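You operate a simulated robot arm through the tools that you are given. There is no shell and no other tool. Be economical: measure what you need, move in short steps, check, and stop when the job is done.

Carry out the task below with a simulated two-armed robot. There is one attempt and no reset: what you move stays moved.

## Task
Pick up the white bottle with one hand, pass it to the other hand and put it on the steel top of the demagnetiser. Set down upright: white bottle.

It is judged by the outcome, as a careful person would: the job done as asked, and still so three seconds after it is handed in. It fails if anything else is knocked over, pushed out of place, dropped, spilled or broken.

## Robot
Two 7-joint arms with three-finger grippers on one trunk, on a base that drives. Base frame: it is fixed to the floor where the robot stands at the start and does not move with it; the origin is under the middle of the robot, x ahead of it, y to its left, z up. Readings come in mm, degrees, newtons and seconds.
The left shoulder is at the start at [70, 146, 1138], the right one opposite. With the tool pointing down near the work surface each hand reaches from about 280 to 680 mm from the robot's upright axis, wherever it stands, measured 20 degrees to its own side. Places, roughly: steel top of the demagnetiser (15x13 cm) [580, -640, 880]. Payload 2.2 kg a hand.
The TCP of each hand is the grasp point between the finger pads, 28 mm short of the fingertips. In the tool frame z runs along the fingers and y along their closing line. Largest opening 102 mm; the body of the gripper starts 71 mm behind the TCP.
Orientation is that of the tool frame in the base frame, as a unit quaternion [x, y, z, w]. With the fingers straight down and closing along the base's y, the tool's x points along the base's -x, its y along +y and its z along -z.

## Interface
- The arms move only by the tool step_arm. It takes "left_moves", "right_moves" or both (then of equal length, played together; a hand with none holds still); each is a list of rows, each a list of 7 numbers: the closure, from 0 (fully open) to 1 (shut), then the shift along the tool's x, y, z in mm, then the turn, a rotation vector about the tool's x, y, z in degrees. In form: [[claw, x, y, z, wx, wy, wz], ...]. A call has 1 to 10 rows; each row shifts and turns the commanded pose from where the row before left it, along the tool's axes as they then stand. A row lasts 0.2 s, in which the tool goes at most 50 mm and 8.6 degrees; a call with a longer step from one row to the next is refused whole, and so is a gripper value outside its range. Where a pose cannot be reached the arm comes as near as it can. A force on the tool above 40 N (or 10 N above the force at the start of the call, whichever is more), or a blocked arm, ends the call early, and 0.2 s more pass. Each finger halts on what it meets, pressing with about 42 N; the grip force reading is that of the motor and also rises with nothing between the fingers. The clock runs only during rows and for 0.2 s after the last one: add rows that do not move to give the fingers time. The reply holds the time, the measured pose of the TCP, the force on the tool along the base axes, the opening and the grip force, in the units named above and with some noise, with the torque about the TCP (base axes, N m) and any sound that the robot's microphone picked up.
- Cameras (640 x 400 px; columns grow to the right, rows downward): "scene" is now at [120.1, -60.2, 1366.2]; the picture's right is [-0.55, -0.84, 0.00], its down [-0.55, 0.36, -0.75] and it looks along [0.63, -0.41, -0.66] (base axes); focal length 260 px, centre (320, 200). "left" rides on the left gripper at [72, 38, -86] in its tool frame; the picture's right is [-0.46, 0.89, 0.00], its down [-0.60, -0.32, -0.73] and it looks along [-0.65, -0.34, 0.68] (tool axes); focal length 256 px, centre (320, 200). "right" rides on the right gripper at [69, 44, -86] in its tool frame; the picture's right is [-0.53, 0.85, 0.00], its down [-0.58, -0.36, -0.73] and it looks along [-0.62, -0.39, 0.68] (tool axes); focal length 256 px, centre (320, 200). There is no depth. A picture from a camera that has moved, and an enlarged one, comes with that camera's place and axes in the base frame and with its lens. The place of the scene camera against the robot may be out by one fixed shift of up to 25 mm in any direction.
- grab_frame(camera): a new picture of that camera. It takes no simulated time.
- raise_lower(by): slides the trunk up (or, below 0, down) by that many mm; the arms and the scene camera ride with it, the base frame stays. It gives what a move gives, with no picture.
- base_move(legs): drives the robot by 1 to 6 legs, each [ahead, left, turn to the left] in mm, mm and degrees, along the robot's own axes; the way and the turn of a leg run together, so that a leg with both is an arc; at most 1500 mm and 180 degrees a leg. The arms and the cameras ride along, it lands a little off, and it stops where it bumps. It gives what a move gives.
- aim_head(pan, tilt): turns the head with the scene camera to pan (to the left, within 86 degrees either way) and tilt (down, from -29 to 69), counted from straight ahead of the robot. It gives what a move gives.
- enlarge(camera, box): a new picture of the part [left, top, right, bottom] of that camera's present view, enlarged. It takes no simulated time.
- sign_off(): hands the job in; it is judged then, once.

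Work in short steps. Places have to be worked out from the pictures, the camera data and where the tool is seen: move nearer, look again, correct. Check each grasp and each placing, and mend what went wrong. You have 120 turns and 88 pictures in all, those below and enlarged ones among them. Open the grippers and draw the arms clear of the work before you hand the job in, unless the task says otherwise; then end with one line.

The tools are called as name(argument=value, ...) on one line, values as JSON. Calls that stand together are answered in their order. step_arm: Moves the arms, as the interface text tells. Its arguments: {"type":"object","properties":{"left_moves":{"type":"array","items":{"type":"array","items":{"type":"number"}}},"right_moves":{"type":"array","items":{"type":"array","items":{"type":"number"}}}},"required":[]} The other tools are called the same way: raise_lower (by) slides the trunk up or down; base_move (legs) drives the base; aim_head (pan, tilt) turns the head that bears the scene camera; grab_frame (camera) takes a picture; enlarge (camera, box) takes an enlarged picture of a part of a camera's view; sign_off () hands the job in.

At the start:

```text
t: 0.0
left_ee_pos: [407.8, -67.8, 1175.9]
left_tool_rot: [-0.001, 1.0, -0.001, 0.0]
left_force: [-0.6, 0.1, 0.8]
left_moment: [0.0, 0.03, -0.04]
left_gripper_width: 101.9
left_grip_force: 0.1
right_ee_pos: [255.4, -379.9, 1124.5]
right_tool_rot: [0.0, 1.0, 0.0, -0.001]
right_force: [1.0, 0.6, -0.4]
right_moment: [0.03, -0.01, 0.01]
right_gripper_width: 101.9
right_grip_force: 0.1
trunk travel left (down, up): [-675.0, 265.0]
robot x, y, heading: [0.8, -0.1, -0.1]
head pan, tilt: [-33.1, 41.0]
```

scene: 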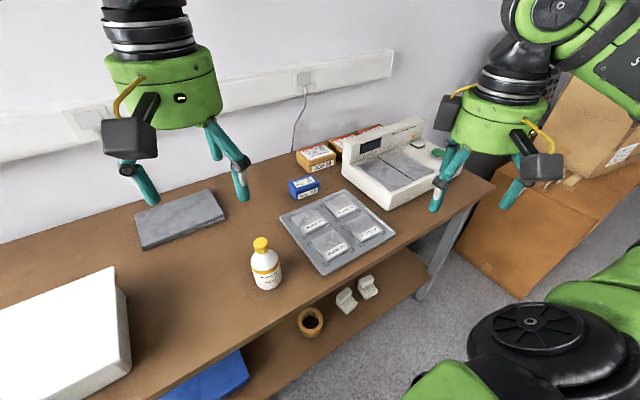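
right: 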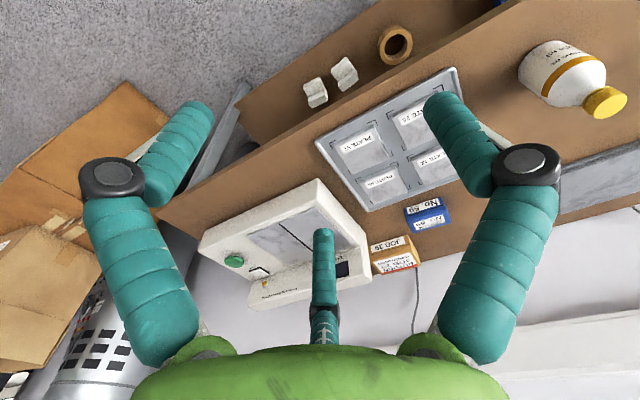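
left: 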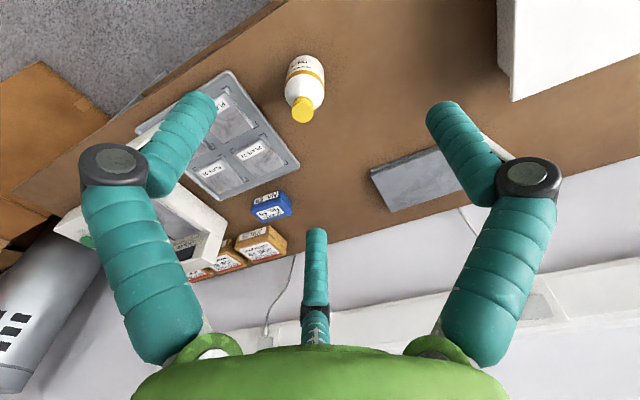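

I place the bottle near [455,-125] on a table at about z 800. I'll enlarge it and the demagnetiser to measure both.

enlarge(camera="scene", box=[220, 220, 316, 300])

enlarge(camera="left", box=[240, 30, 368, 140])

enlarge(camera="scene", box=[290, 100, 482, 220])

```text
5.00 times, centred on (268, 260) of scene
camera zoom: at [120.1, -60.2, 1366.2], right [-0.55, -0.84, 0.0], down [-0.55, 0.36, -0.75], along [0.63, -0.41, -0.66], focal length 1299 px, centre (580, -100)
```

zoom: 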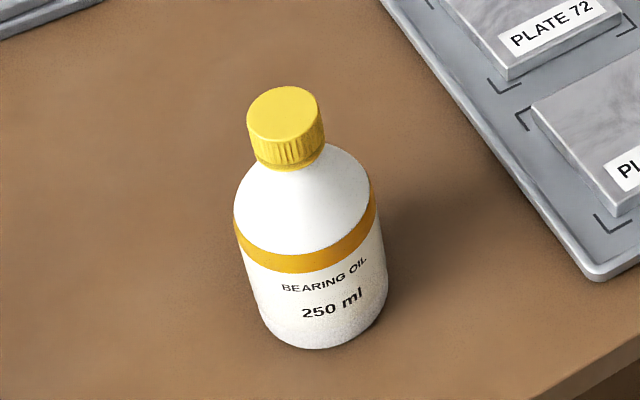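

```text
3.64 times, centred on (304, 85) of left
camera zoom: at [336.3, -30.3, 1263.0], right [0.46, 0.89, 0.0], down [0.6, -0.32, 0.73], along [0.65, -0.34, -0.68], focal length 931 px, centre (378, 618)
```

zoom: 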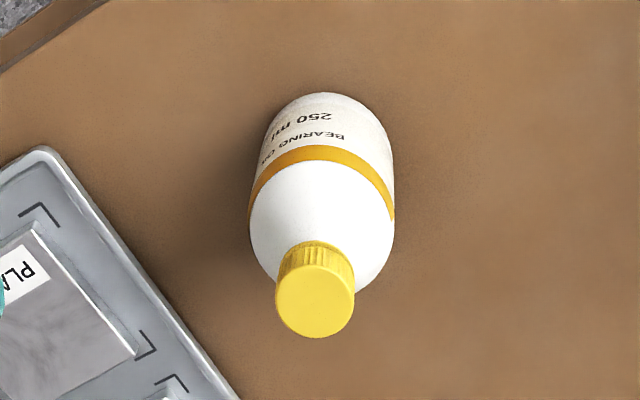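

```text
3.33 times, centred on (386, 160) of scene
camera zoom: at [120.1, -60.2, 1366.2], right [-0.55, -0.84, 0.0], down [-0.55, 0.36, -0.75], along [0.63, -0.41, -0.66], focal length 866 px, centre (100, 333)
```

zoom: 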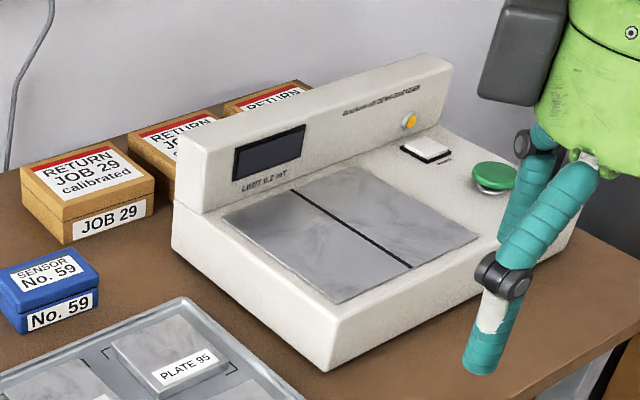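

Cap top is at about [478,-130,938] and the table at about z 820, so the bottle is roughly 120 mm tall. I'll move the open left hand over the cap, stop well above it and look.

step_arm(left_moves=[[0, -14, -12.4, 29, 0, 0, 0], [0, -14, -12.4, 29, 0, 0, 0], [0, -14, -12.4, 29, 0, 0, 0], [0, -14, -12.4, 29, 0, 0, 0], [0, -14, -12.4, 29, 0, 0, 0], [0, 0, 0, 0, 0, 0, 0]])

grab_frame(camera="left")

grab_frame(camera="scene")

grab_frame(camera="right")

```text
t: 1.4
left_ee_pos: [478.0, -128.4, 1031.9]
left_tool_rot: [0.0, 1.0, -0.001, 0.0]
left_force: [-0.2, -0.1, 0.6]
left_moment: [0.01, -0.05, -0.01]
left_gripper_width: 101.8
left_grip_force: 0.0
right_ee_pos: [255.4, -379.6, 1124.3]
right_tool_rot: [0.0, 1.0, -0.001, 0.0]
right_force: [0.1, -0.1, 0.6]
right_moment: [-0.04, -0.02, 0.01]
right_gripper_width: 102.0
right_grip_force: 0.0
trunk travel left (down, up): [-675.0, 265.0]
robot x, y, heading: [-2.4, -5.0, -0.0]
head pan, tilt: [-33.1, 41.0]
```

```text
81 pictures are left
camera left: at [406.0, -91.4, 1118.1], right [0.46, 0.89, 0.0], down [0.6, -0.32, 0.73], along [0.65, -0.34, -0.68], focal length 256 px, centre (320, 200)
```

left: 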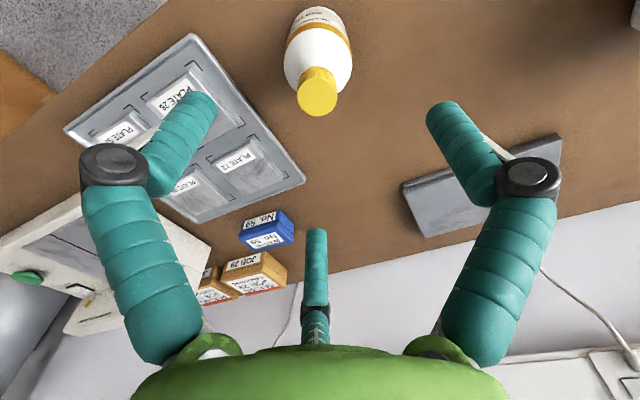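

```text
80 pictures are left
camera scene: at [119.5, -59.7, 1366.3], right [-0.55, -0.84, 0.0], down [-0.55, 0.36, -0.75], along [0.63, -0.41, -0.66], focal length 260 px, centre (320, 200)
```

scene: 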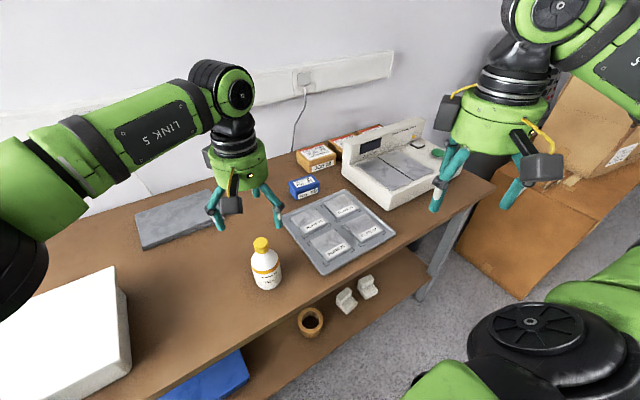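

```text
79 pictures are left
camera right: at [185.8, -335.3, 1209.4], right [0.53, 0.85, 0.0], down [0.58, -0.36, 0.73], along [0.62, -0.39, -0.68], focal length 256 px, centre (320, 200)
```

right: 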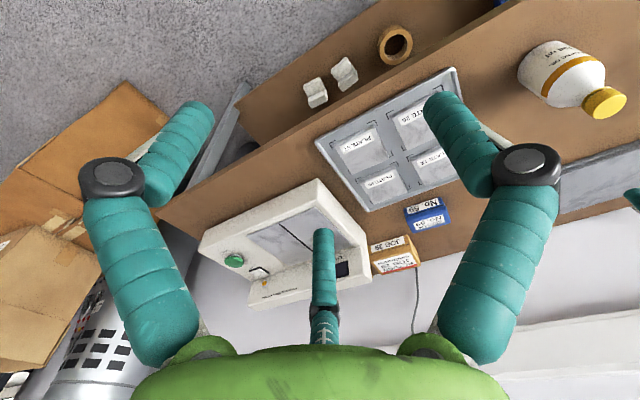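

The wrist view seems to show three fingers, so I'll check the hand's real shape before going lower.

enlarge(camera="scene", box=[190, 110, 310, 300])

enlarge(camera="scene", box=[420, 60, 580, 220])

```text
2.11 times, centred on (250, 205) of scene
camera zoom: at [119.5, -59.7, 1366.3], right [-0.55, -0.84, 0.0], down [-0.55, 0.36, -0.75], along [0.63, -0.41, -0.66], focal length 547 px, centre (467, 190)
```

zoom: 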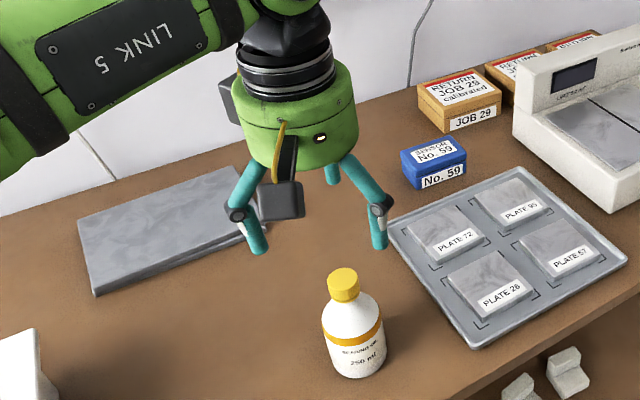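

```text
2.50 times, centred on (500, 140) of scene
camera zoom: at [119.5, -59.7, 1366.3], right [-0.55, -0.84, 0.0], down [-0.55, 0.36, -0.75], along [0.63, -0.41, -0.66], focal length 650 px, centre (-130, 350)
```

zoom: 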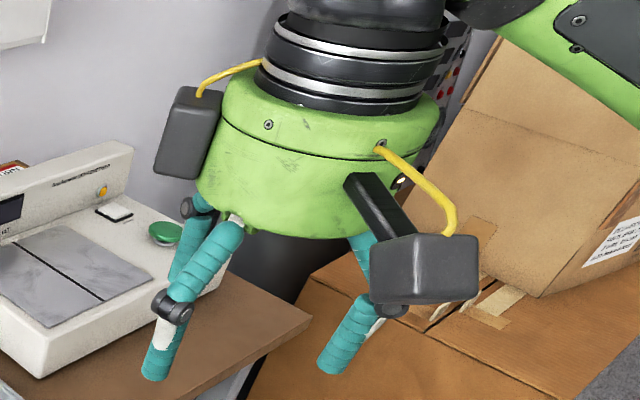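

The hand is drawn with three fingers on a round body about 100 mm wide. I'll close it partway in the air to see where they meet.

step_arm(left_moves=[[0.7, 0, 0, 0, 0, 0, 0], [0.7, 0, 0, 0, 0, 0, 0], [0.7, 0, 0, 0, 0, 0, 0]])

grab_frame(camera="left")

enlarge(camera="scene", box=[190, 110, 310, 300])

```text
t: 2.2
left_ee_pos: [477.2, -129.1, 1032.0]
left_tool_rot: [-0.001, 1.0, -0.001, 0.0]
left_force: [0.0, 0.8, -1.0]
left_moment: [-0.01, -0.01, 0.04]
left_gripper_width: 30.7
left_grip_force: 0.1
right_ee_pos: [256.2, -379.5, 1124.6]
right_tool_rot: [0.001, 1.0, 0.0, 0.0]
right_force: [-0.4, 0.0, 0.0]
right_moment: [0.06, -0.01, 0.03]
right_gripper_width: 101.7
right_grip_force: 0.1
trunk travel left (down, up): [-675.0, 265.0]
robot x, y, heading: [0.0, -0.5, -0.0]
head pan, tilt: [-33.1, 41.0]
```

```text
76 pictures are left
camera left: at [406.4, -91.7, 1118.2], right [0.46, 0.89, 0.0], down [0.6, -0.32, 0.73], along [0.65, -0.34, -0.68], focal length 256 px, centre (320, 200)
```

left: 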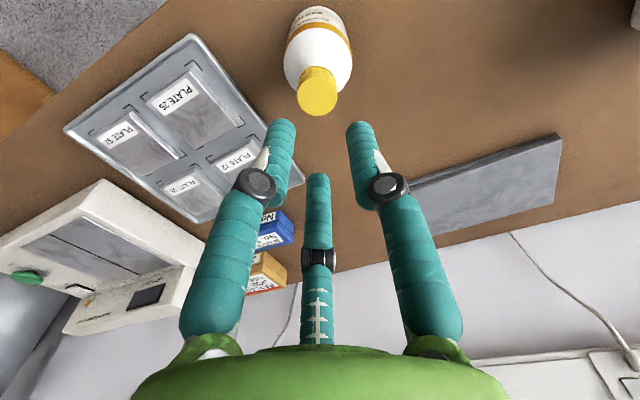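

```text
2.11 times, centred on (250, 205) of scene
camera zoom: at [120.2, -60.3, 1366.2], right [-0.55, -0.84, 0.0], down [-0.55, 0.36, -0.75], along [0.63, -0.41, -0.66], focal length 547 px, centre (467, 190)
```

zoom: 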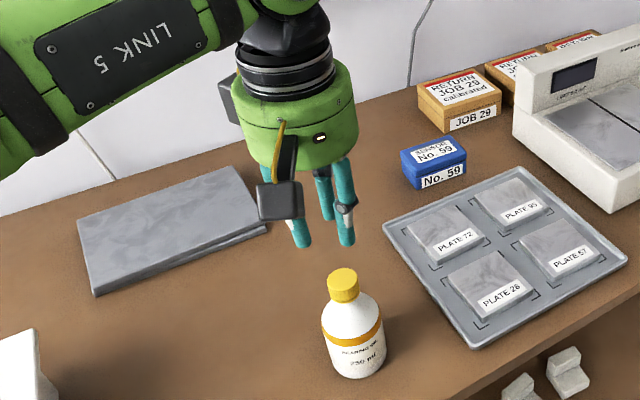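

The fingers close on the tool axis. The cap top comes out at about [480,-132,940], so I'll reopen, centre on it, come down to TCP z 960 and check.

step_arm(left_moves=[[0.2, 0, 0, 0, 0, 0, 0], [0.2, -1.5, -1.5, 0, 0, 0, 0], [0.2, -1.5, -1.5, 24, 0, 0, 0], [0.2, 0, 0, 24, 0, 0, 0], [0.2, 0, 0, 24, 0, 0, 0], [0.2, 0, 0, 0, 0, 0, 0]])

grab_frame(camera="left")

enlarge(camera="scene", box=[210, 160, 310, 300])

```text
t: 3.6
left_ee_pos: [483.1, -133.1, 958.0]
left_tool_rot: [0.0, 1.0, -0.001, 0.002]
left_force: [-0.7, -1.0, 1.2]
left_moment: [0.02, -0.01, -0.03]
left_gripper_width: 81.5
left_grip_force: 0.0
right_ee_pos: [255.4, -378.9, 1124.1]
right_tool_rot: [0.0, 1.0, 0.0, 0.0]
right_force: [0.2, -0.3, -0.2]
right_moment: [-0.02, 0.03, 0.0]
right_gripper_width: 102.2
right_grip_force: 0.1
trunk travel left (down, up): [-675.0, 265.0]
robot x, y, heading: [3.2, -0.5, 0.1]
head pan, tilt: [-33.1, 41.0]
```

```text
74 pictures are left
camera left: at [410.2, -95.4, 1045.5], right [0.46, 0.89, 0.0], down [0.6, -0.32, 0.73], along [0.65, -0.34, -0.68], focal length 256 px, centre (320, 200)
```

left: 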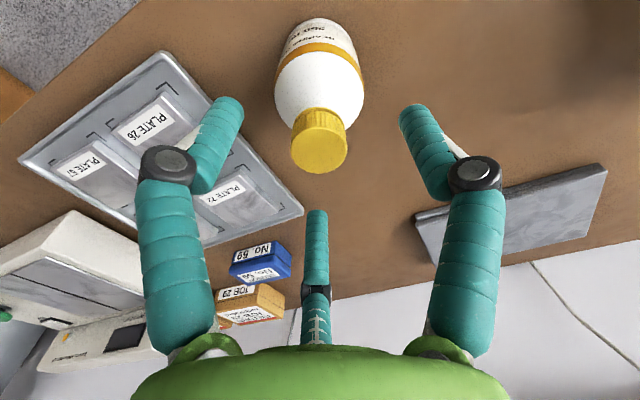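

```text
2.86 times, centred on (260, 230) of scene
camera zoom: at [119.9, -60.2, 1366.2], right [-0.55, -0.84, 0.0], down [-0.55, 0.36, -0.75], along [0.63, -0.41, -0.66], focal length 742 px, centre (491, 114)
```

zoom: 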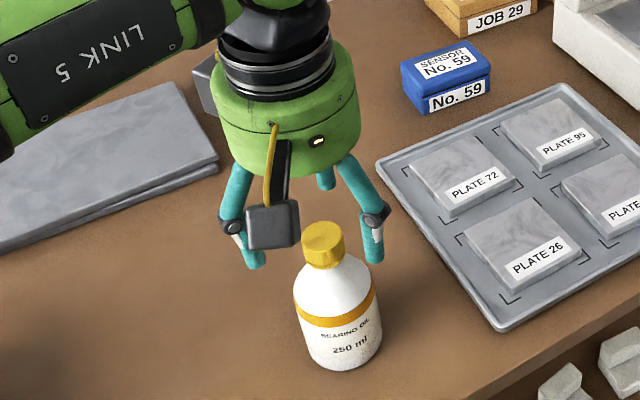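

The cap is centred on the tool axis with its top at about z 936. I'll come down 13 mm so the tips cover the cap side, then close.

step_arm(left_moves=[[0.2, 0, 0, 7, 0, 0, 0], [0.2, 0, 0, 6, 0, 0, 0], [0.2, 0, 0, 0, 0, 0, 0], [0.6, 0, 0, 0, 0, 0, 0], [0.6, 0, 0, 0, 0, 0, 0], [1, 0, 0, 0, 0, 0, 0], [1, 0, 0, 0, 0, 0, 0], [1, 0, 0, 0, 0, 0, 0]])

grab_frame(camera="left")

enlarge(camera="scene", box=[210, 160, 310, 300])

```text
t: 5.4
left_ee_pos: [481.5, -132.8, 946.4]
left_tool_rot: [-0.001, 1.0, -0.002, 0.002]
left_force: [-1.1, -0.5, 0.6]
left_moment: [-0.01, 0.06, 0.0]
left_gripper_width: 26.4
left_grip_force: 42.0
right_ee_pos: [255.5, -380.8, 1124.9]
right_tool_rot: [0.0, 1.0, 0.0, 0.0]
right_force: [-0.9, -0.1, 0.7]
right_moment: [-0.02, -0.01, 0.01]
right_gripper_width: 101.9
right_grip_force: 0.1
trunk travel left (down, up): [-675.0, 265.0]
robot x, y, heading: [1.4, 1.3, 0.0]
head pan, tilt: [-33.1, 41.0]
```

```text
72 pictures are left
camera left: at [409.6, -95.3, 1033.7], right [0.46, 0.89, 0.0], down [0.6, -0.32, 0.73], along [0.65, -0.34, -0.68], focal length 256 px, centre (320, 200)
```

left: 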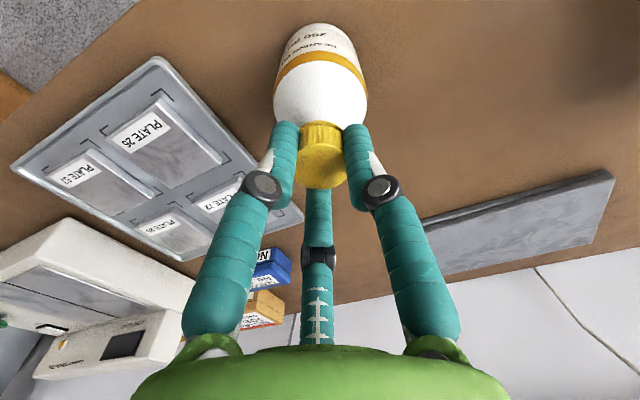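

```text
2.86 times, centred on (260, 230) of scene
camera zoom: at [119.8, -60.2, 1366.2], right [-0.55, -0.84, 0.0], down [-0.55, 0.36, -0.75], along [0.63, -0.41, -0.66], focal length 742 px, centre (491, 114)
```

zoom: 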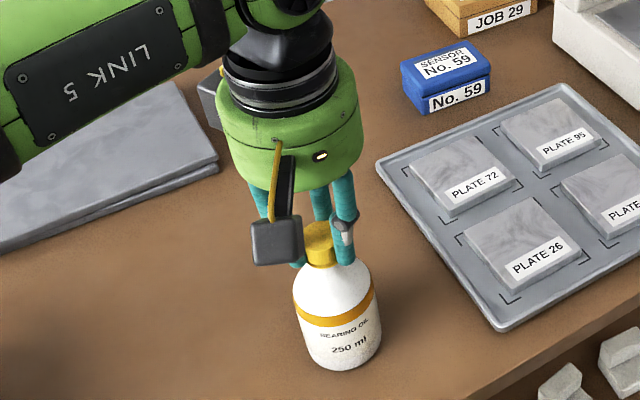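

Grip holds at 26.4 mm and 42 N on the cap. I'll lift slowly by 180 mm and check that the bottle hangs straight.

step_arm(left_moves=[[1, 0, 0, -10, 0, 0, 0], [1, 0, 0, -20, 0, 0, 0], [1, 0, 0, -30, 0, 0, 0], [1, 0, 0, -30, 0, 0, 0], [1, 0, 0, -30, 0, 0, 0], [1, 0, 0, -30, 0, 0, 0], [1, 0, 0, -20, 0, 0, 0], [1, 0, 0, -10, 0, 0, 0], [1, 0, 0, 0, 0, 0, 0]])

grab_frame(camera="scene")

grab_frame(camera="right")

```text
t: 7.4
left_ee_pos: [481.2, -132.0, 1126.8]
left_tool_rot: [-0.001, 1.0, -0.001, 0.001]
left_force: [-0.3, 0.0, -0.3]
left_moment: [-0.01, 0.01, 0.03]
left_gripper_width: 2.0
left_grip_force: 30.7
right_ee_pos: [255.0, -379.7, 1124.9]
right_tool_rot: [0.0, 1.0, 0.0, 0.0]
right_force: [0.1, 0.3, -0.2]
right_moment: [-0.03, -0.02, -0.01]
right_gripper_width: 102.0
right_grip_force: 0.0
trunk travel left (down, up): [-675.0, 265.0]
robot x, y, heading: [-0.6, 3.1, -0.1]
head pan, tilt: [-33.1, 41.0]
```

```text
70 pictures are left
camera scene: at [120.2, -60.1, 1366.2], right [-0.55, -0.84, 0.0], down [-0.55, 0.36, -0.75], along [0.63, -0.41, -0.66], focal length 260 px, centre (320, 200)
```

scene: 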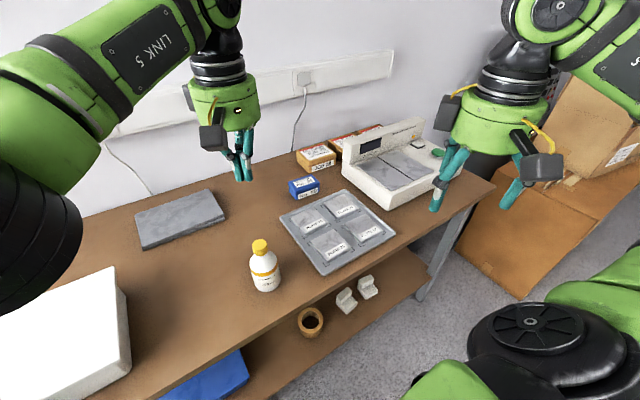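

```text
69 pictures are left
camera right: at [186.4, -335.6, 1209.2], right [0.53, 0.85, 0.0], down [0.58, -0.36, 0.73], along [0.62, -0.39, -0.68], focal length 256 px, centre (320, 200)
```

right: 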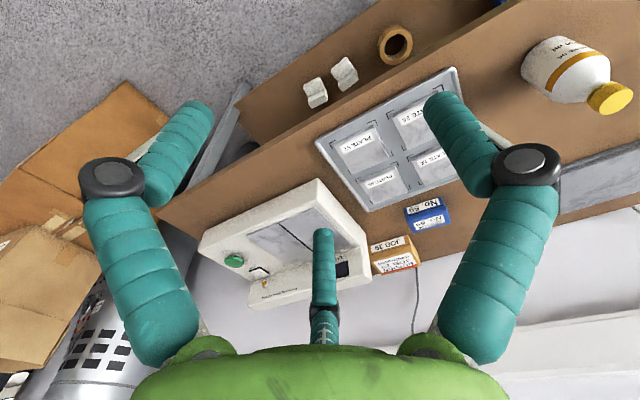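

The cap slipped out. The fingers closed to 2 mm and the bottle is still standing, moved by a few mm. I'll open the hand and relocate it, then grip the body from above instead.

step_arm(left_moves=[[0, 0, 0, 0, 0, 0, 0], [0, 0, 0, 0, 0, 0, 0], [0, 0, 0, 0, 0, 0, 0], [0, 0, 0, 0, 0, 0, 0]])

enlarge(camera="left", box=[240, 0, 400, 120])

enlarge(camera="scene", box=[220, 220, 316, 300])

```text
t: 8.4
left_ee_pos: [482.0, -132.7, 1126.7]
left_tool_rot: [-0.002, 1.0, -0.001, 0.001]
left_force: [0.2, 0.5, 0.9]
left_moment: [0.0, 0.01, -0.04]
left_gripper_width: 102.0
left_grip_force: 0.1
right_ee_pos: [254.0, -378.6, 1123.6]
right_tool_rot: [0.0, 1.0, 0.0, -0.001]
right_force: [-0.5, 0.2, 0.2]
right_moment: [0.0, 0.02, -0.01]
right_gripper_width: 102.3
right_grip_force: 0.1
trunk travel left (down, up): [-675.0, 265.0]
robot x, y, heading: [0.5, -3.3, 0.0]
head pan, tilt: [-33.1, 41.0]
```

```text
3.33 times, centred on (320, 60) of left
camera zoom: at [409.7, -94.6, 1212.9], right [0.46, 0.89, 0.0], down [0.6, -0.32, 0.73], along [0.65, -0.34, -0.68], focal length 853 px, centre (320, 667)
```

zoom: 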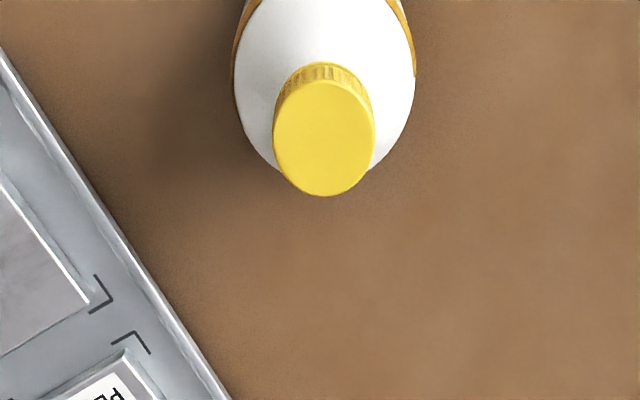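

```text
5.00 times, centred on (268, 260) of scene
camera zoom: at [120.0, -60.2, 1366.2], right [-0.55, -0.84, 0.0], down [-0.55, 0.36, -0.75], along [0.63, -0.41, -0.66], focal length 1299 px, centre (580, -100)
```

zoom: 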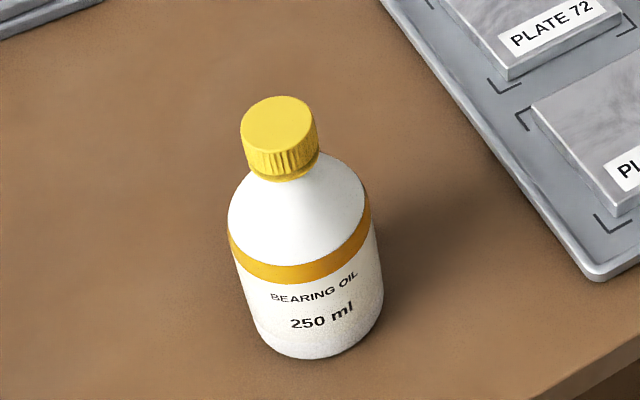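

The bottle is now at about [478,-128]. I'll recentre, come down with the fingers fully open to just above the shoulder, and look.

step_arm(left_moves=[[0, 2, 2.4, 36, 0, 0, 0], [0, 2, 2.3, 36, 0, 0, 0], [0, 0, 0, 36, 0, 0, 0], [0, 0, 0, 36, 0, 0, 0], [0, 0, 0, 32, 0, 0, 0], [0, 0, 0, 0, 0, 0, 0]])

grab_frame(camera="left")

enlarge(camera="scene", box=[210, 160, 310, 300])

enlarge(camera="right", box=[480, 0, 640, 120])

```text
t: 9.8
left_ee_pos: [477.6, -129.5, 950.1]
left_tool_rot: [-0.001, 1.0, 0.0, 0.001]
left_force: [-0.1, -0.1, 0.2]
left_moment: [-0.02, 0.02, 0.0]
left_gripper_width: 101.9
left_grip_force: 0.0
right_ee_pos: [254.7, -377.5, 1124.8]
right_tool_rot: [-0.001, 1.0, -0.001, 0.0]
right_force: [0.1, -0.5, 0.0]
right_moment: [0.0, 0.02, 0.01]
right_gripper_width: 101.9
right_grip_force: 0.0
trunk travel left (down, up): [-675.0, 265.0]
robot x, y, heading: [1.6, -0.9, 0.2]
head pan, tilt: [-33.1, 41.0]
```

```text
66 pictures are left
camera left: at [405.4, -90.8, 1037.3], right [0.46, 0.89, 0.0], down [0.6, -0.32, 0.73], along [0.65, -0.34, -0.68], focal length 256 px, centre (320, 200)
```

left: 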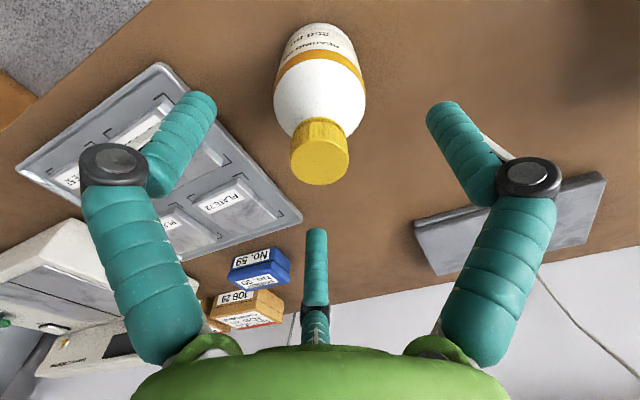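

```text
2.86 times, centred on (260, 230) of scene
camera zoom: at [119.7, -60.2, 1366.2], right [-0.55, -0.84, 0.0], down [-0.55, 0.36, -0.75], along [0.63, -0.41, -0.66], focal length 742 px, centre (491, 114)
```

zoom: 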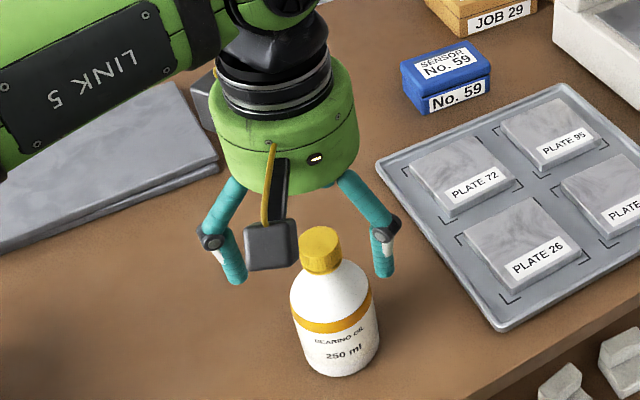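

```text
3.33 times, centred on (560, 60) of right
camera zoom: at [186.0, -335.7, 1209.2], right [0.53, 0.85, 0.0], down [0.58, -0.36, 0.73], along [0.62, -0.39, -0.68], focal length 853 px, centre (-480, 667)
```

zoom: 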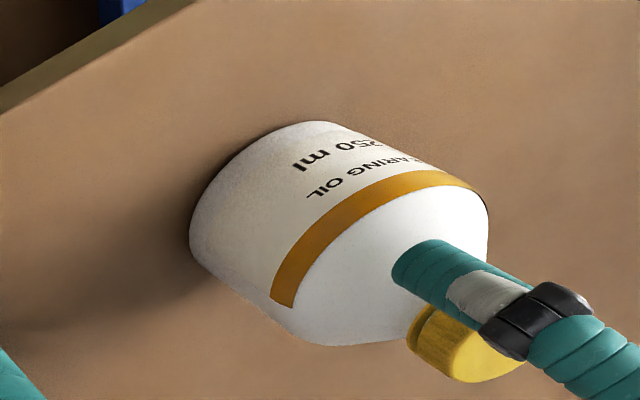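

The cap top resolves to [478.6,-129,934], so the hand is centred within 1–2 mm. I'll straddle the body, coming down 70 mm to TCP z 880, then close.

step_arm(left_moves=[[0, 0, 0, 20, 0, 0, 0], [0, 0, 0, 20, 0, 0, 0], [0, 0, 0, 20, 0, 0, 0], [0, 0, 0, 10, 0, 0, 0], [0, 0, 0, 0, 0, 0, 0], [0.3, 0, 0, 0, 0, 0, 0], [0.6, 0, 0, 0, 0, 0, 0], [1, 0, 0, 0, 0, 0, 0], [1, 0, 0, 0, 0, 0, 0], [1, 0, 0, 0, 0, 0, 0]])

grab_frame(camera="left")

enlarge(camera="scene", box=[210, 160, 310, 300])

```text
t: 12.0
left_ee_pos: [477.2, -128.0, 880.6]
left_tool_rot: [0.0, 1.0, -0.001, 0.0]
left_force: [0.4, -0.4, 1.5]
left_moment: [0.02, 0.08, -0.02]
left_gripper_width: 58.7
left_grip_force: 41.9
right_ee_pos: [254.0, -379.9, 1124.6]
right_tool_rot: [0.0, 1.0, -0.001, 0.0]
right_force: [0.5, -0.2, -0.3]
right_moment: [-0.02, 0.01, -0.03]
right_gripper_width: 101.9
right_grip_force: 0.1
trunk travel left (down, up): [-675.0, 265.0]
robot x, y, heading: [-1.7, 1.2, 0.0]
head pan, tilt: [-33.1, 41.0]
```

```text
63 pictures are left
camera left: at [405.8, -90.8, 967.3], right [0.46, 0.89, 0.0], down [0.6, -0.32, 0.73], along [0.65, -0.34, -0.68], focal length 256 px, centre (320, 200)
```

left: 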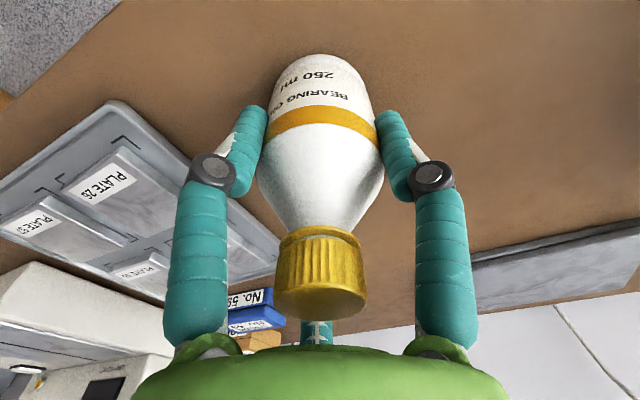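

```text
2.86 times, centred on (260, 230) of scene
camera zoom: at [119.8, -60.2, 1366.2], right [-0.55, -0.84, 0.0], down [-0.55, 0.36, -0.75], along [0.63, -0.41, -0.66], focal length 742 px, centre (491, 114)
```

zoom: 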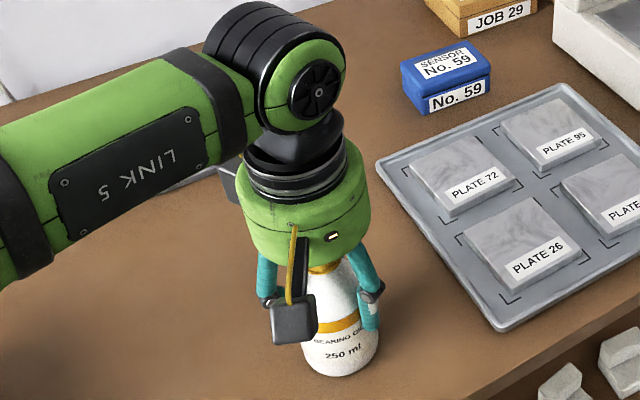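

Width is 58.7 mm at 42 N, so it has the body. I'll make a trial lift of 30 mm to check for slip.

step_arm(left_moves=[[1, 0, 0, -5, 0, 0, 0], [1, 0, 0, -10, 0, 0, 0], [1, 0, 0, -15, 0, 0, 0], [1, 0, 0, 0, 0, 0, 0], [1, 0, 0, 0, 0, 0, 0]])

enlarge(camera="scene", box=[210, 160, 310, 300])

```text
t: 13.2
left_ee_pos: [477.2, -129.1, 910.0]
left_tool_rot: [0.0, 1.0, 0.0, 0.001]
left_force: [-0.1, -0.3, -2.3]
left_moment: [0.02, 0.0, 0.02]
left_gripper_width: 58.7
left_grip_force: 41.9
right_ee_pos: [255.4, -378.5, 1124.1]
right_tool_rot: [0.0, 1.0, 0.001, -0.001]
right_force: [-0.3, -0.3, -0.5]
right_moment: [0.01, 0.02, 0.01]
right_gripper_width: 101.8
right_grip_force: 0.0
trunk travel left (down, up): [-675.0, 265.0]
robot x, y, heading: [-2.7, 0.5, -0.1]
head pan, tilt: [-33.1, 41.0]
```

```text
2.86 times, centred on (260, 230) of scene
camera zoom: at [120.4, -60.3, 1366.1], right [-0.55, -0.84, 0.0], down [-0.55, 0.36, -0.75], along [0.63, -0.41, -0.66], focal length 742 px, centre (491, 114)
```

zoom: 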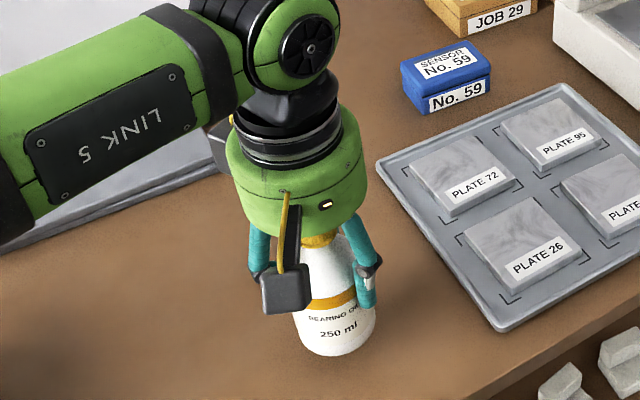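

The bottle is lifted and steady: base is TCP−62, weight about 2.5 N. I'll raise the left hand 200 mm and at the same time yaw the right hand 45° left and bring it back-right of the bottle.

step_arm(left_moves=[[1, 0, 0, -20, 0, 0, 0], [1, 0, 0, -30, 0, 0, 0], [1, 0, 0, -30, 0, 0, 0], [1, 0, 0, -30, 0, 0, 0], [1, 0, 0, -30, 0, 0, 0], [1, 0, 0, -30, 0, 0, 0], [1, 0, 0, -20, 0, 0, 0], [1, 0, 0, -10, 0, 0, 0], [1, 0, 0, 0, 0, 0, 0], [1, 0, 0, 0, 0, 0, 0]], right_moves=[[0, 0, 0, 0, 0, 0, -7.5], [0, 0, 0, 0, 0, 0, -7.5], [0, 0, 0, 0, 0, 0, -7.5], [0, 0, 0, 0, 0, 0, -7.5], [0, 0, 0, 0, 0, 0, -7.5], [0, 0, 0, 0, 0, 0, -7.5], [0, -36.7, 4.2, -2.8, 0, 0, 0], [0, -36.7, 4.2, -2.8, 0, 0, 0], [0, -36.7, 4.2, -2.8, 0, 0, 0], [0, -36.7, 4.2, -2.8, 0, 0, 0]])

grab_frame(camera="scene")

```text
t: 15.4
left_ee_pos: [479.1, -126.2, 1110.1]
left_tool_rot: [-0.001, 1.0, -0.002, 0.0]
left_force: [0.0, -0.1, -2.5]
left_moment: [-0.04, 0.03, -0.01]
left_gripper_width: 58.8
left_grip_force: 41.8
right_ee_pos: [349.6, -213.7, 1125.5]
right_tool_rot: [-0.382, 0.924, 0.0, -0.001]
right_force: [0.2, -1.1, 0.3]
right_moment: [-0.06, 0.02, -0.02]
right_gripper_width: 101.9
right_grip_force: 0.0
right hand out of reach, approached as far as the arm can: row 5, 6
trunk travel left (down, up): [-675.0, 265.0]
robot x, y, heading: [-2.7, -0.9, 0.2]
head pan, tilt: [-33.1, 41.0]
```

```text
60 pictures are left
camera scene: at [122.0, -58.0, 1366.0], right [-0.55, -0.84, 0.0], down [-0.55, 0.36, -0.75], along [0.63, -0.41, -0.66], focal length 260 px, centre (320, 200)
```

scene: 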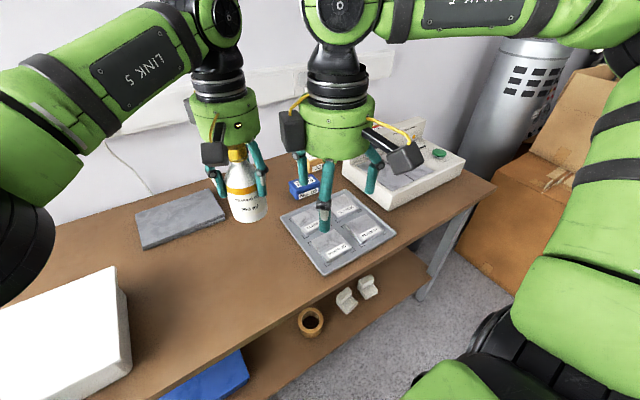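

The right arm hit a reach limit partway and ended at [350,-214], closer than planned but clear. I'll tilt it in place, which swings the hand back from the bottle, then check.

step_arm(right_moves=[[0, 0, 0, 0, 0, -7.78, 0], [0, 0, 0, 0, 0, -7.78, 0], [0, 0, 0, 0, 0, -7.78, 0], [0, 0, 0, 0, 0, -7.78, 0], [0, 0, 0, 0, 0, -7.78, 0]])

grab_frame(camera="scene")

```text
t: 16.6
left_ee_pos: [478.3, -128.7, 1107.3]
left_tool_rot: [0.0, 1.0, 0.001, 0.001]
left_force: [0.8, -0.1, -2.2]
left_moment: [0.03, -0.01, 0.02]
left_gripper_width: 59.0
left_grip_force: 41.7
right_ee_pos: [348.1, -216.6, 1127.1]
right_tool_rot: [-0.361, 0.871, 0.129, 0.308]
right_force: [0.0, 0.4, 0.0]
right_moment: [0.02, 0.0, 0.0]
right_gripper_width: 101.6
right_grip_force: 0.1
trunk travel left (down, up): [-675.0, 265.0]
robot x, y, heading: [-1.9, -0.3, -0.0]
head pan, tilt: [-33.1, 41.0]
```

```text
59 pictures are left
camera scene: at [120.4, -61.5, 1366.1], right [-0.55, -0.84, 0.0], down [-0.55, 0.36, -0.75], along [0.63, -0.41, -0.66], focal length 260 px, centre (320, 200)
```

scene: 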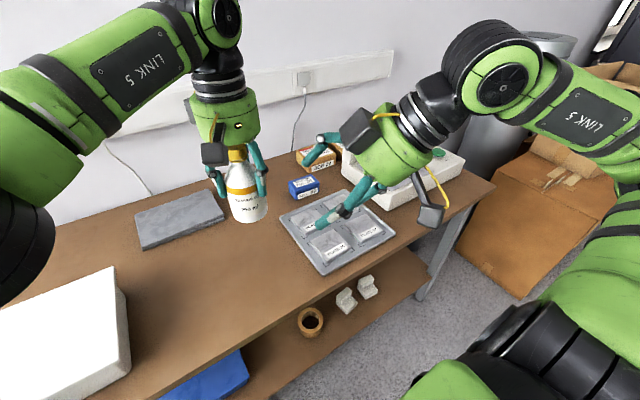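

The tilt works as expected and everything is clear. I'll tilt the remaining 31° to reach 70°.

step_arm(right_moves=[[0, 0, 0, 0, 0, -7.78, 0], [0, 0, 0, 0, 0, -7.78, 0], [0, 0, 0, 0, 0, -7.78, 0], [0, 0, 0, 0, 0, -7.78, 0], [0, 0, 0, 0, 0, 0, 0]])

grab_frame(camera="right")

grab_frame(camera="scene")

```text
t: 17.8
left_ee_pos: [476.8, -128.6, 1110.1]
left_tool_rot: [0.0, 1.0, 0.0, 0.001]
left_force: [-0.3, -0.5, -3.0]
left_moment: [0.0, -0.03, -0.02]
left_gripper_width: 58.6
left_grip_force: 42.0
right_ee_pos: [361.4, -230.7, 1136.2]
right_tool_rot: [-0.321, 0.777, 0.207, 0.501]
right_force: [-0.5, -0.3, 0.2]
right_moment: [0.04, -0.01, 0.0]
right_gripper_width: 101.8
right_grip_force: 0.1
right hand out of reach, approached as far as the arm can: row 2, 3, 4
trunk travel left (down, up): [-675.0, 265.0]
robot x, y, heading: [-1.6, -0.3, -0.2]
head pan, tilt: [-33.1, 41.0]
```

```text
58 pictures are left
camera right: at [254.6, -276.0, 1107.3], right [-0.44, 0.75, 0.49], down [-0.05, -0.56, 0.83], along [0.9, 0.34, 0.28], focal length 256 px, centre (320, 200)
```

right: 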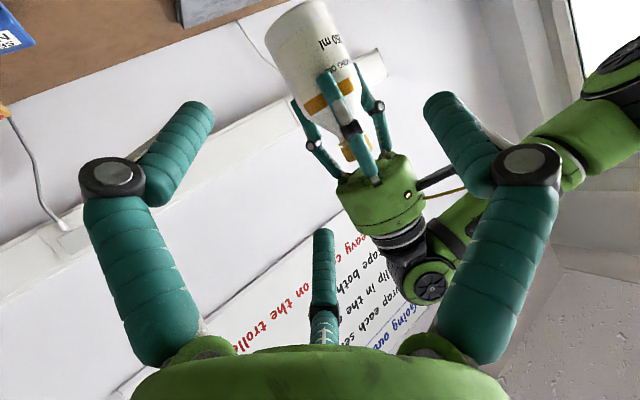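

```text
57 pictures are left
camera scene: at [118.9, -60.5, 1366.3], right [-0.55, -0.84, 0.0], down [-0.55, 0.36, -0.75], along [0.63, -0.41, -0.66], focal length 260 px, centre (320, 200)
```

scene: 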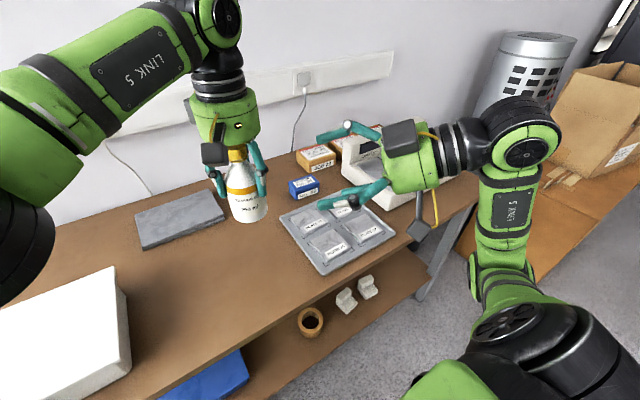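

The right hand is tilted about 66° and pointing at the bottle. I'll line up sideways and advance about halfway, then check.

step_arm(right_moves=[[0, 0, -10, 10, 0, 0, 0], [0, 1, -10, 15, 0, 0, 0], [0, 1, -10.8, 15, 0, 0, 0], [0, 0, 0, 20, 0, 0, 0], [0, 0, 0, 20, 0, 0, 0], [0, 0, 0, 0, 0, 0, 0]])

grab_frame(camera="right")

enlarge(camera="scene", box=[180, 60, 440, 260])

```text
t: 19.2
left_ee_pos: [480.3, -127.3, 1109.8]
left_tool_rot: [-0.001, 1.0, -0.001, 0.001]
left_force: [0.0, 0.5, -3.4]
left_moment: [0.01, 0.01, -0.06]
left_gripper_width: 59.0
left_grip_force: 41.8
right_ee_pos: [399.6, -195.4, 1115.8]
right_tool_rot: [-0.321, 0.777, 0.208, 0.499]
right_force: [-1.0, -0.5, 0.2]
right_moment: [-0.04, 0.0, -0.02]
right_gripper_width: 102.0
right_grip_force: 0.0
right hand out of reach, approached as far as the arm can: row 1, 2, 3, 4
trunk travel left (down, up): [-675.0, 265.0]
robot x, y, heading: [-2.6, -0.0, 0.0]
head pan, tilt: [-33.1, 41.0]
```

```text
56 pictures are left
camera right: at [293.4, -240.2, 1087.8], right [-0.44, 0.75, 0.49], down [-0.04, -0.56, 0.83], along [0.9, 0.34, 0.28], focal length 256 px, centre (320, 200)
```

right: 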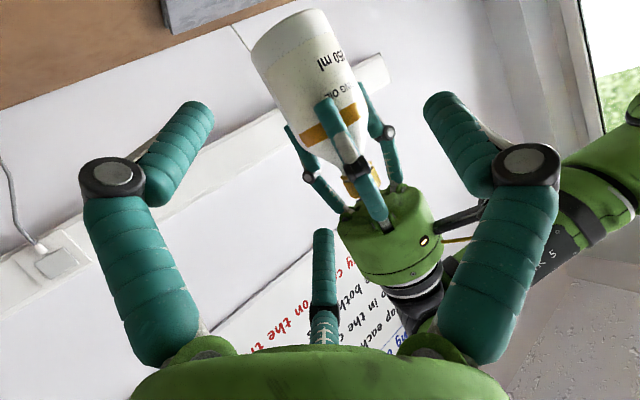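

```text
2.00 times, centred on (310, 160) of scene
camera zoom: at [121.2, -59.7, 1366.1], right [-0.55, -0.84, 0.0], down [-0.55, 0.36, -0.75], along [0.63, -0.41, -0.66], focal length 520 px, centre (340, 280)
```

zoom: 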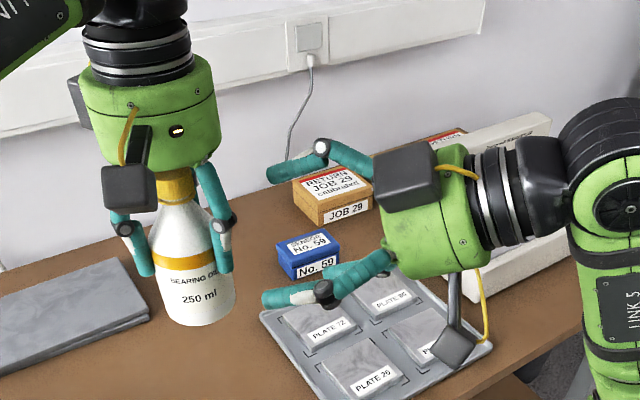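

Pictures put the bottle base near z 1035 and the left fingertips about 47 mm above it. I'll aim the right grasp at z 1060, correct sideways by 7.5 mm and advance most of the way.

step_arm(right_moves=[[0, 4, -4, 10, 0, 0, 0], [0, 4, -3.5, 10, 0, 0, 0], [0, 0, 0, 15, 0, 0, 0], [0, 0, 0, 15, 0, 0, 0], [0, 0, 0, 15, 0, 0, 0], [0, 0, 0, 15, 0, 0, 0], [0, 0, 0, 0, 0, 0, 0]])

grab_frame(camera="right")

enlarge(camera="scene", box=[180, 60, 440, 260])

grab_frame(camera="left")

```text
t: 20.8
left_ee_pos: [476.5, -127.6, 1109.3]
left_tool_rot: [0.0, 1.0, 0.0, 0.001]
left_force: [-0.1, 1.5, -3.3]
left_moment: [0.03, -0.01, 0.0]
left_gripper_width: 58.5
left_grip_force: 42.1
right_ee_pos: [454.1, -151.8, 1077.5]
right_tool_rot: [-0.32, 0.777, 0.207, 0.501]
right_force: [0.1, -1.7, 1.5]
right_moment: [0.06, -0.04, -0.08]
right_gripper_width: 102.2
right_grip_force: 0.0
trunk travel left (down, up): [-675.0, 265.0]
robot x, y, heading: [-2.6, -2.9, 0.0]
head pan, tilt: [-33.1, 41.0]
```

```text
54 pictures are left
camera right: at [347.6, -196.9, 1047.9], right [-0.44, 0.75, 0.49], down [-0.05, -0.56, 0.83], along [0.9, 0.34, 0.28], focal length 256 px, centre (320, 200)
```

right: 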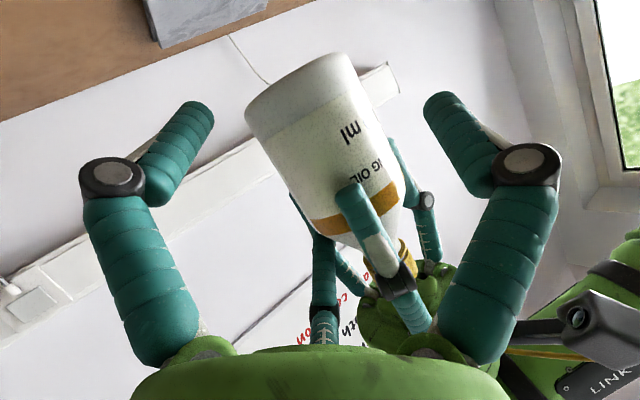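

```text
2.00 times, centred on (310, 160) of scene
camera zoom: at [120.0, -60.5, 1366.2], right [-0.55, -0.84, 0.0], down [-0.55, 0.36, -0.75], along [0.63, -0.41, -0.66], focal length 520 px, centre (340, 280)
```

zoom: 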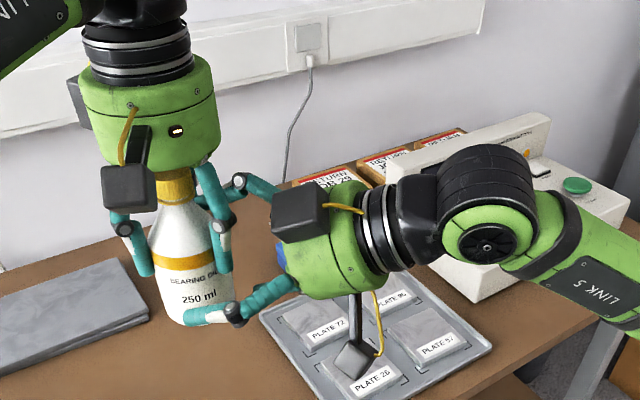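

```text
52 pictures are left
camera left: at [405.8, -90.5, 1196.1], right [0.46, 0.89, 0.0], down [0.6, -0.32, 0.73], along [0.65, -0.34, -0.68], focal length 256 px, centre (320, 200)
```

left: 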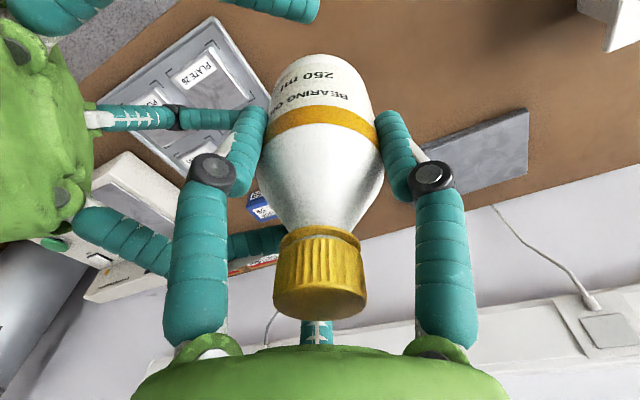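

The bottle sits centred between the open right fingers and forces are low. I'll advance the last 36 mm and check contact forces before closing.

step_arm(right_moves=[[0, 1.5, 1, 12, 0, 0, 0], [0, 1.5, 1, 12, 0, 0, 0], [0, 0, 0, 12, 0, 0, 0], [0, 0, 0, 0, 0, 0, 0]])

grab_frame(camera="right")

enlarge(camera="scene", box=[180, 60, 440, 260])

```text
t: 21.3
left_ee_pos: [485.8, -118.8, 1106.7]
left_tool_rot: [-0.014, 1.0, 0.006, 0.004]
left_force: [1.6, 1.0, -2.8]
left_moment: [-0.08, 0.01, 0.03]
left_gripper_width: 58.8
left_grip_force: 42.0
right_ee_pos: [466.4, -142.4, 1074.3]
right_tool_rot: [-0.32, 0.773, 0.205, 0.508]
right_force: [-1.4, -1.3, -0.5]
right_moment: [0.07, -0.04, -0.05]
right_gripper_width: 102.7
right_grip_force: 0.1
trunk travel left (down, up): [-675.0, 265.0]
robot x, y, heading: [-0.8, -1.3, -0.0]
head pan, tilt: [-33.1, 41.0]
stopped in row 2 (left hand): the force on the tool passed its limit at 49 N (the readings are from after the stop); the commanded pose is now the measured one
```

```text
51 pictures are left
camera right: at [359.2, -186.4, 1043.4], right [-0.44, 0.75, 0.48], down [-0.06, -0.56, 0.82], along [0.89, 0.34, 0.3], focal length 256 px, centre (320, 200)
```

right: 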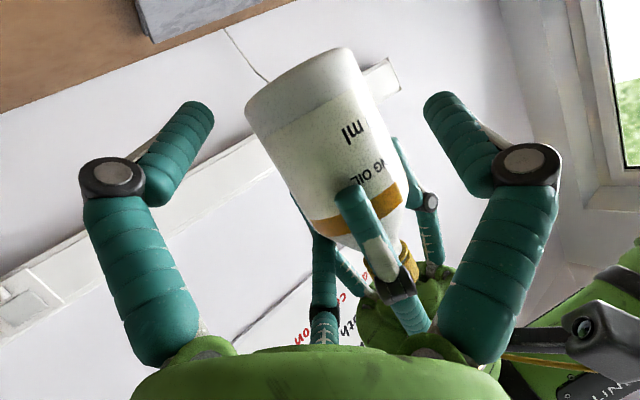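

```text
2.00 times, centred on (310, 160) of scene
camera zoom: at [121.1, -59.8, 1366.1], right [-0.55, -0.84, 0.0], down [-0.55, 0.36, -0.75], along [0.63, -0.41, -0.66], focal length 520 px, centre (340, 280)
```

zoom: 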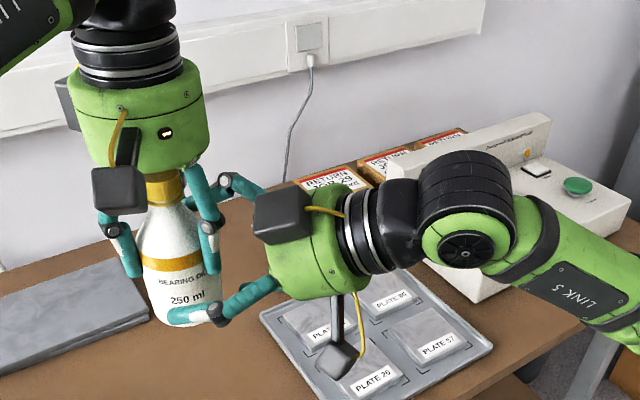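

The hands touched: a rear finger of the right hand met the left hand's far finger, so all three fingers are solid. The bottle is still held firmly. I'll back the right hand straight out and square the left hand up again.

step_arm(right_moves=[[0, 0, 0, -15, 0, 0, 0], [0, 0, 0, -20, 0, 0, 0], [0, 0, 0, -20, 0, 0, 0], [0, 0, 0, -20, 0, 0, 0], [0, 0, 0, -20, 0, 0, 0], [0, 0, 0, -20, 0, 0, 0], [0, 0, 0, 0, 0, 0, 0]], left_moves=[[1, 0, 0, 0, 0, 0, 0], [1, 0, 0, 0, 0, 0, 0], [1, 0, 0, 0, 0, 0, 0], [1, 2, -2, 0, 0.7, 0.5, 1.6], [1, 2, -2, 0, 0, 0, 0], [1, 2, -2, 0, 0, 0, 0], [1, 0, 0, 0, 0, 0, 0]])

grab_frame(camera="scene")

```text
t: 22.9
left_ee_pos: [478.4, -126.3, 1107.0]
left_tool_rot: [0.001, 1.0, 0.001, 0.0]
left_force: [-0.5, -0.4, -2.8]
left_moment: [-0.01, -0.01, 0.02]
left_gripper_width: 59.0
left_grip_force: 41.9
right_ee_pos: [401.0, -196.4, 1118.0]
right_tool_rot: [-0.32, 0.773, 0.206, 0.508]
right_force: [-1.1, 1.2, 0.5]
right_moment: [0.01, 0.02, 0.0]
right_gripper_width: 101.7
right_grip_force: 0.1
right hand out of reach, approached as far as the arm can: row 5, 6
trunk travel left (down, up): [-675.0, 265.0]
robot x, y, heading: [0.4, 0.4, 0.0]
head pan, tilt: [-33.1, 41.0]
```

```text
49 pictures are left
camera scene: at [120.5, -60.4, 1366.1], right [-0.55, -0.84, 0.0], down [-0.55, 0.36, -0.75], along [0.63, -0.41, -0.66], focal length 260 px, centre (320, 200)
```

scene: 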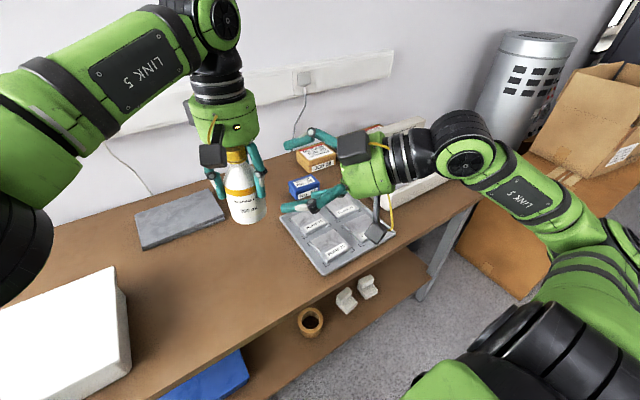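

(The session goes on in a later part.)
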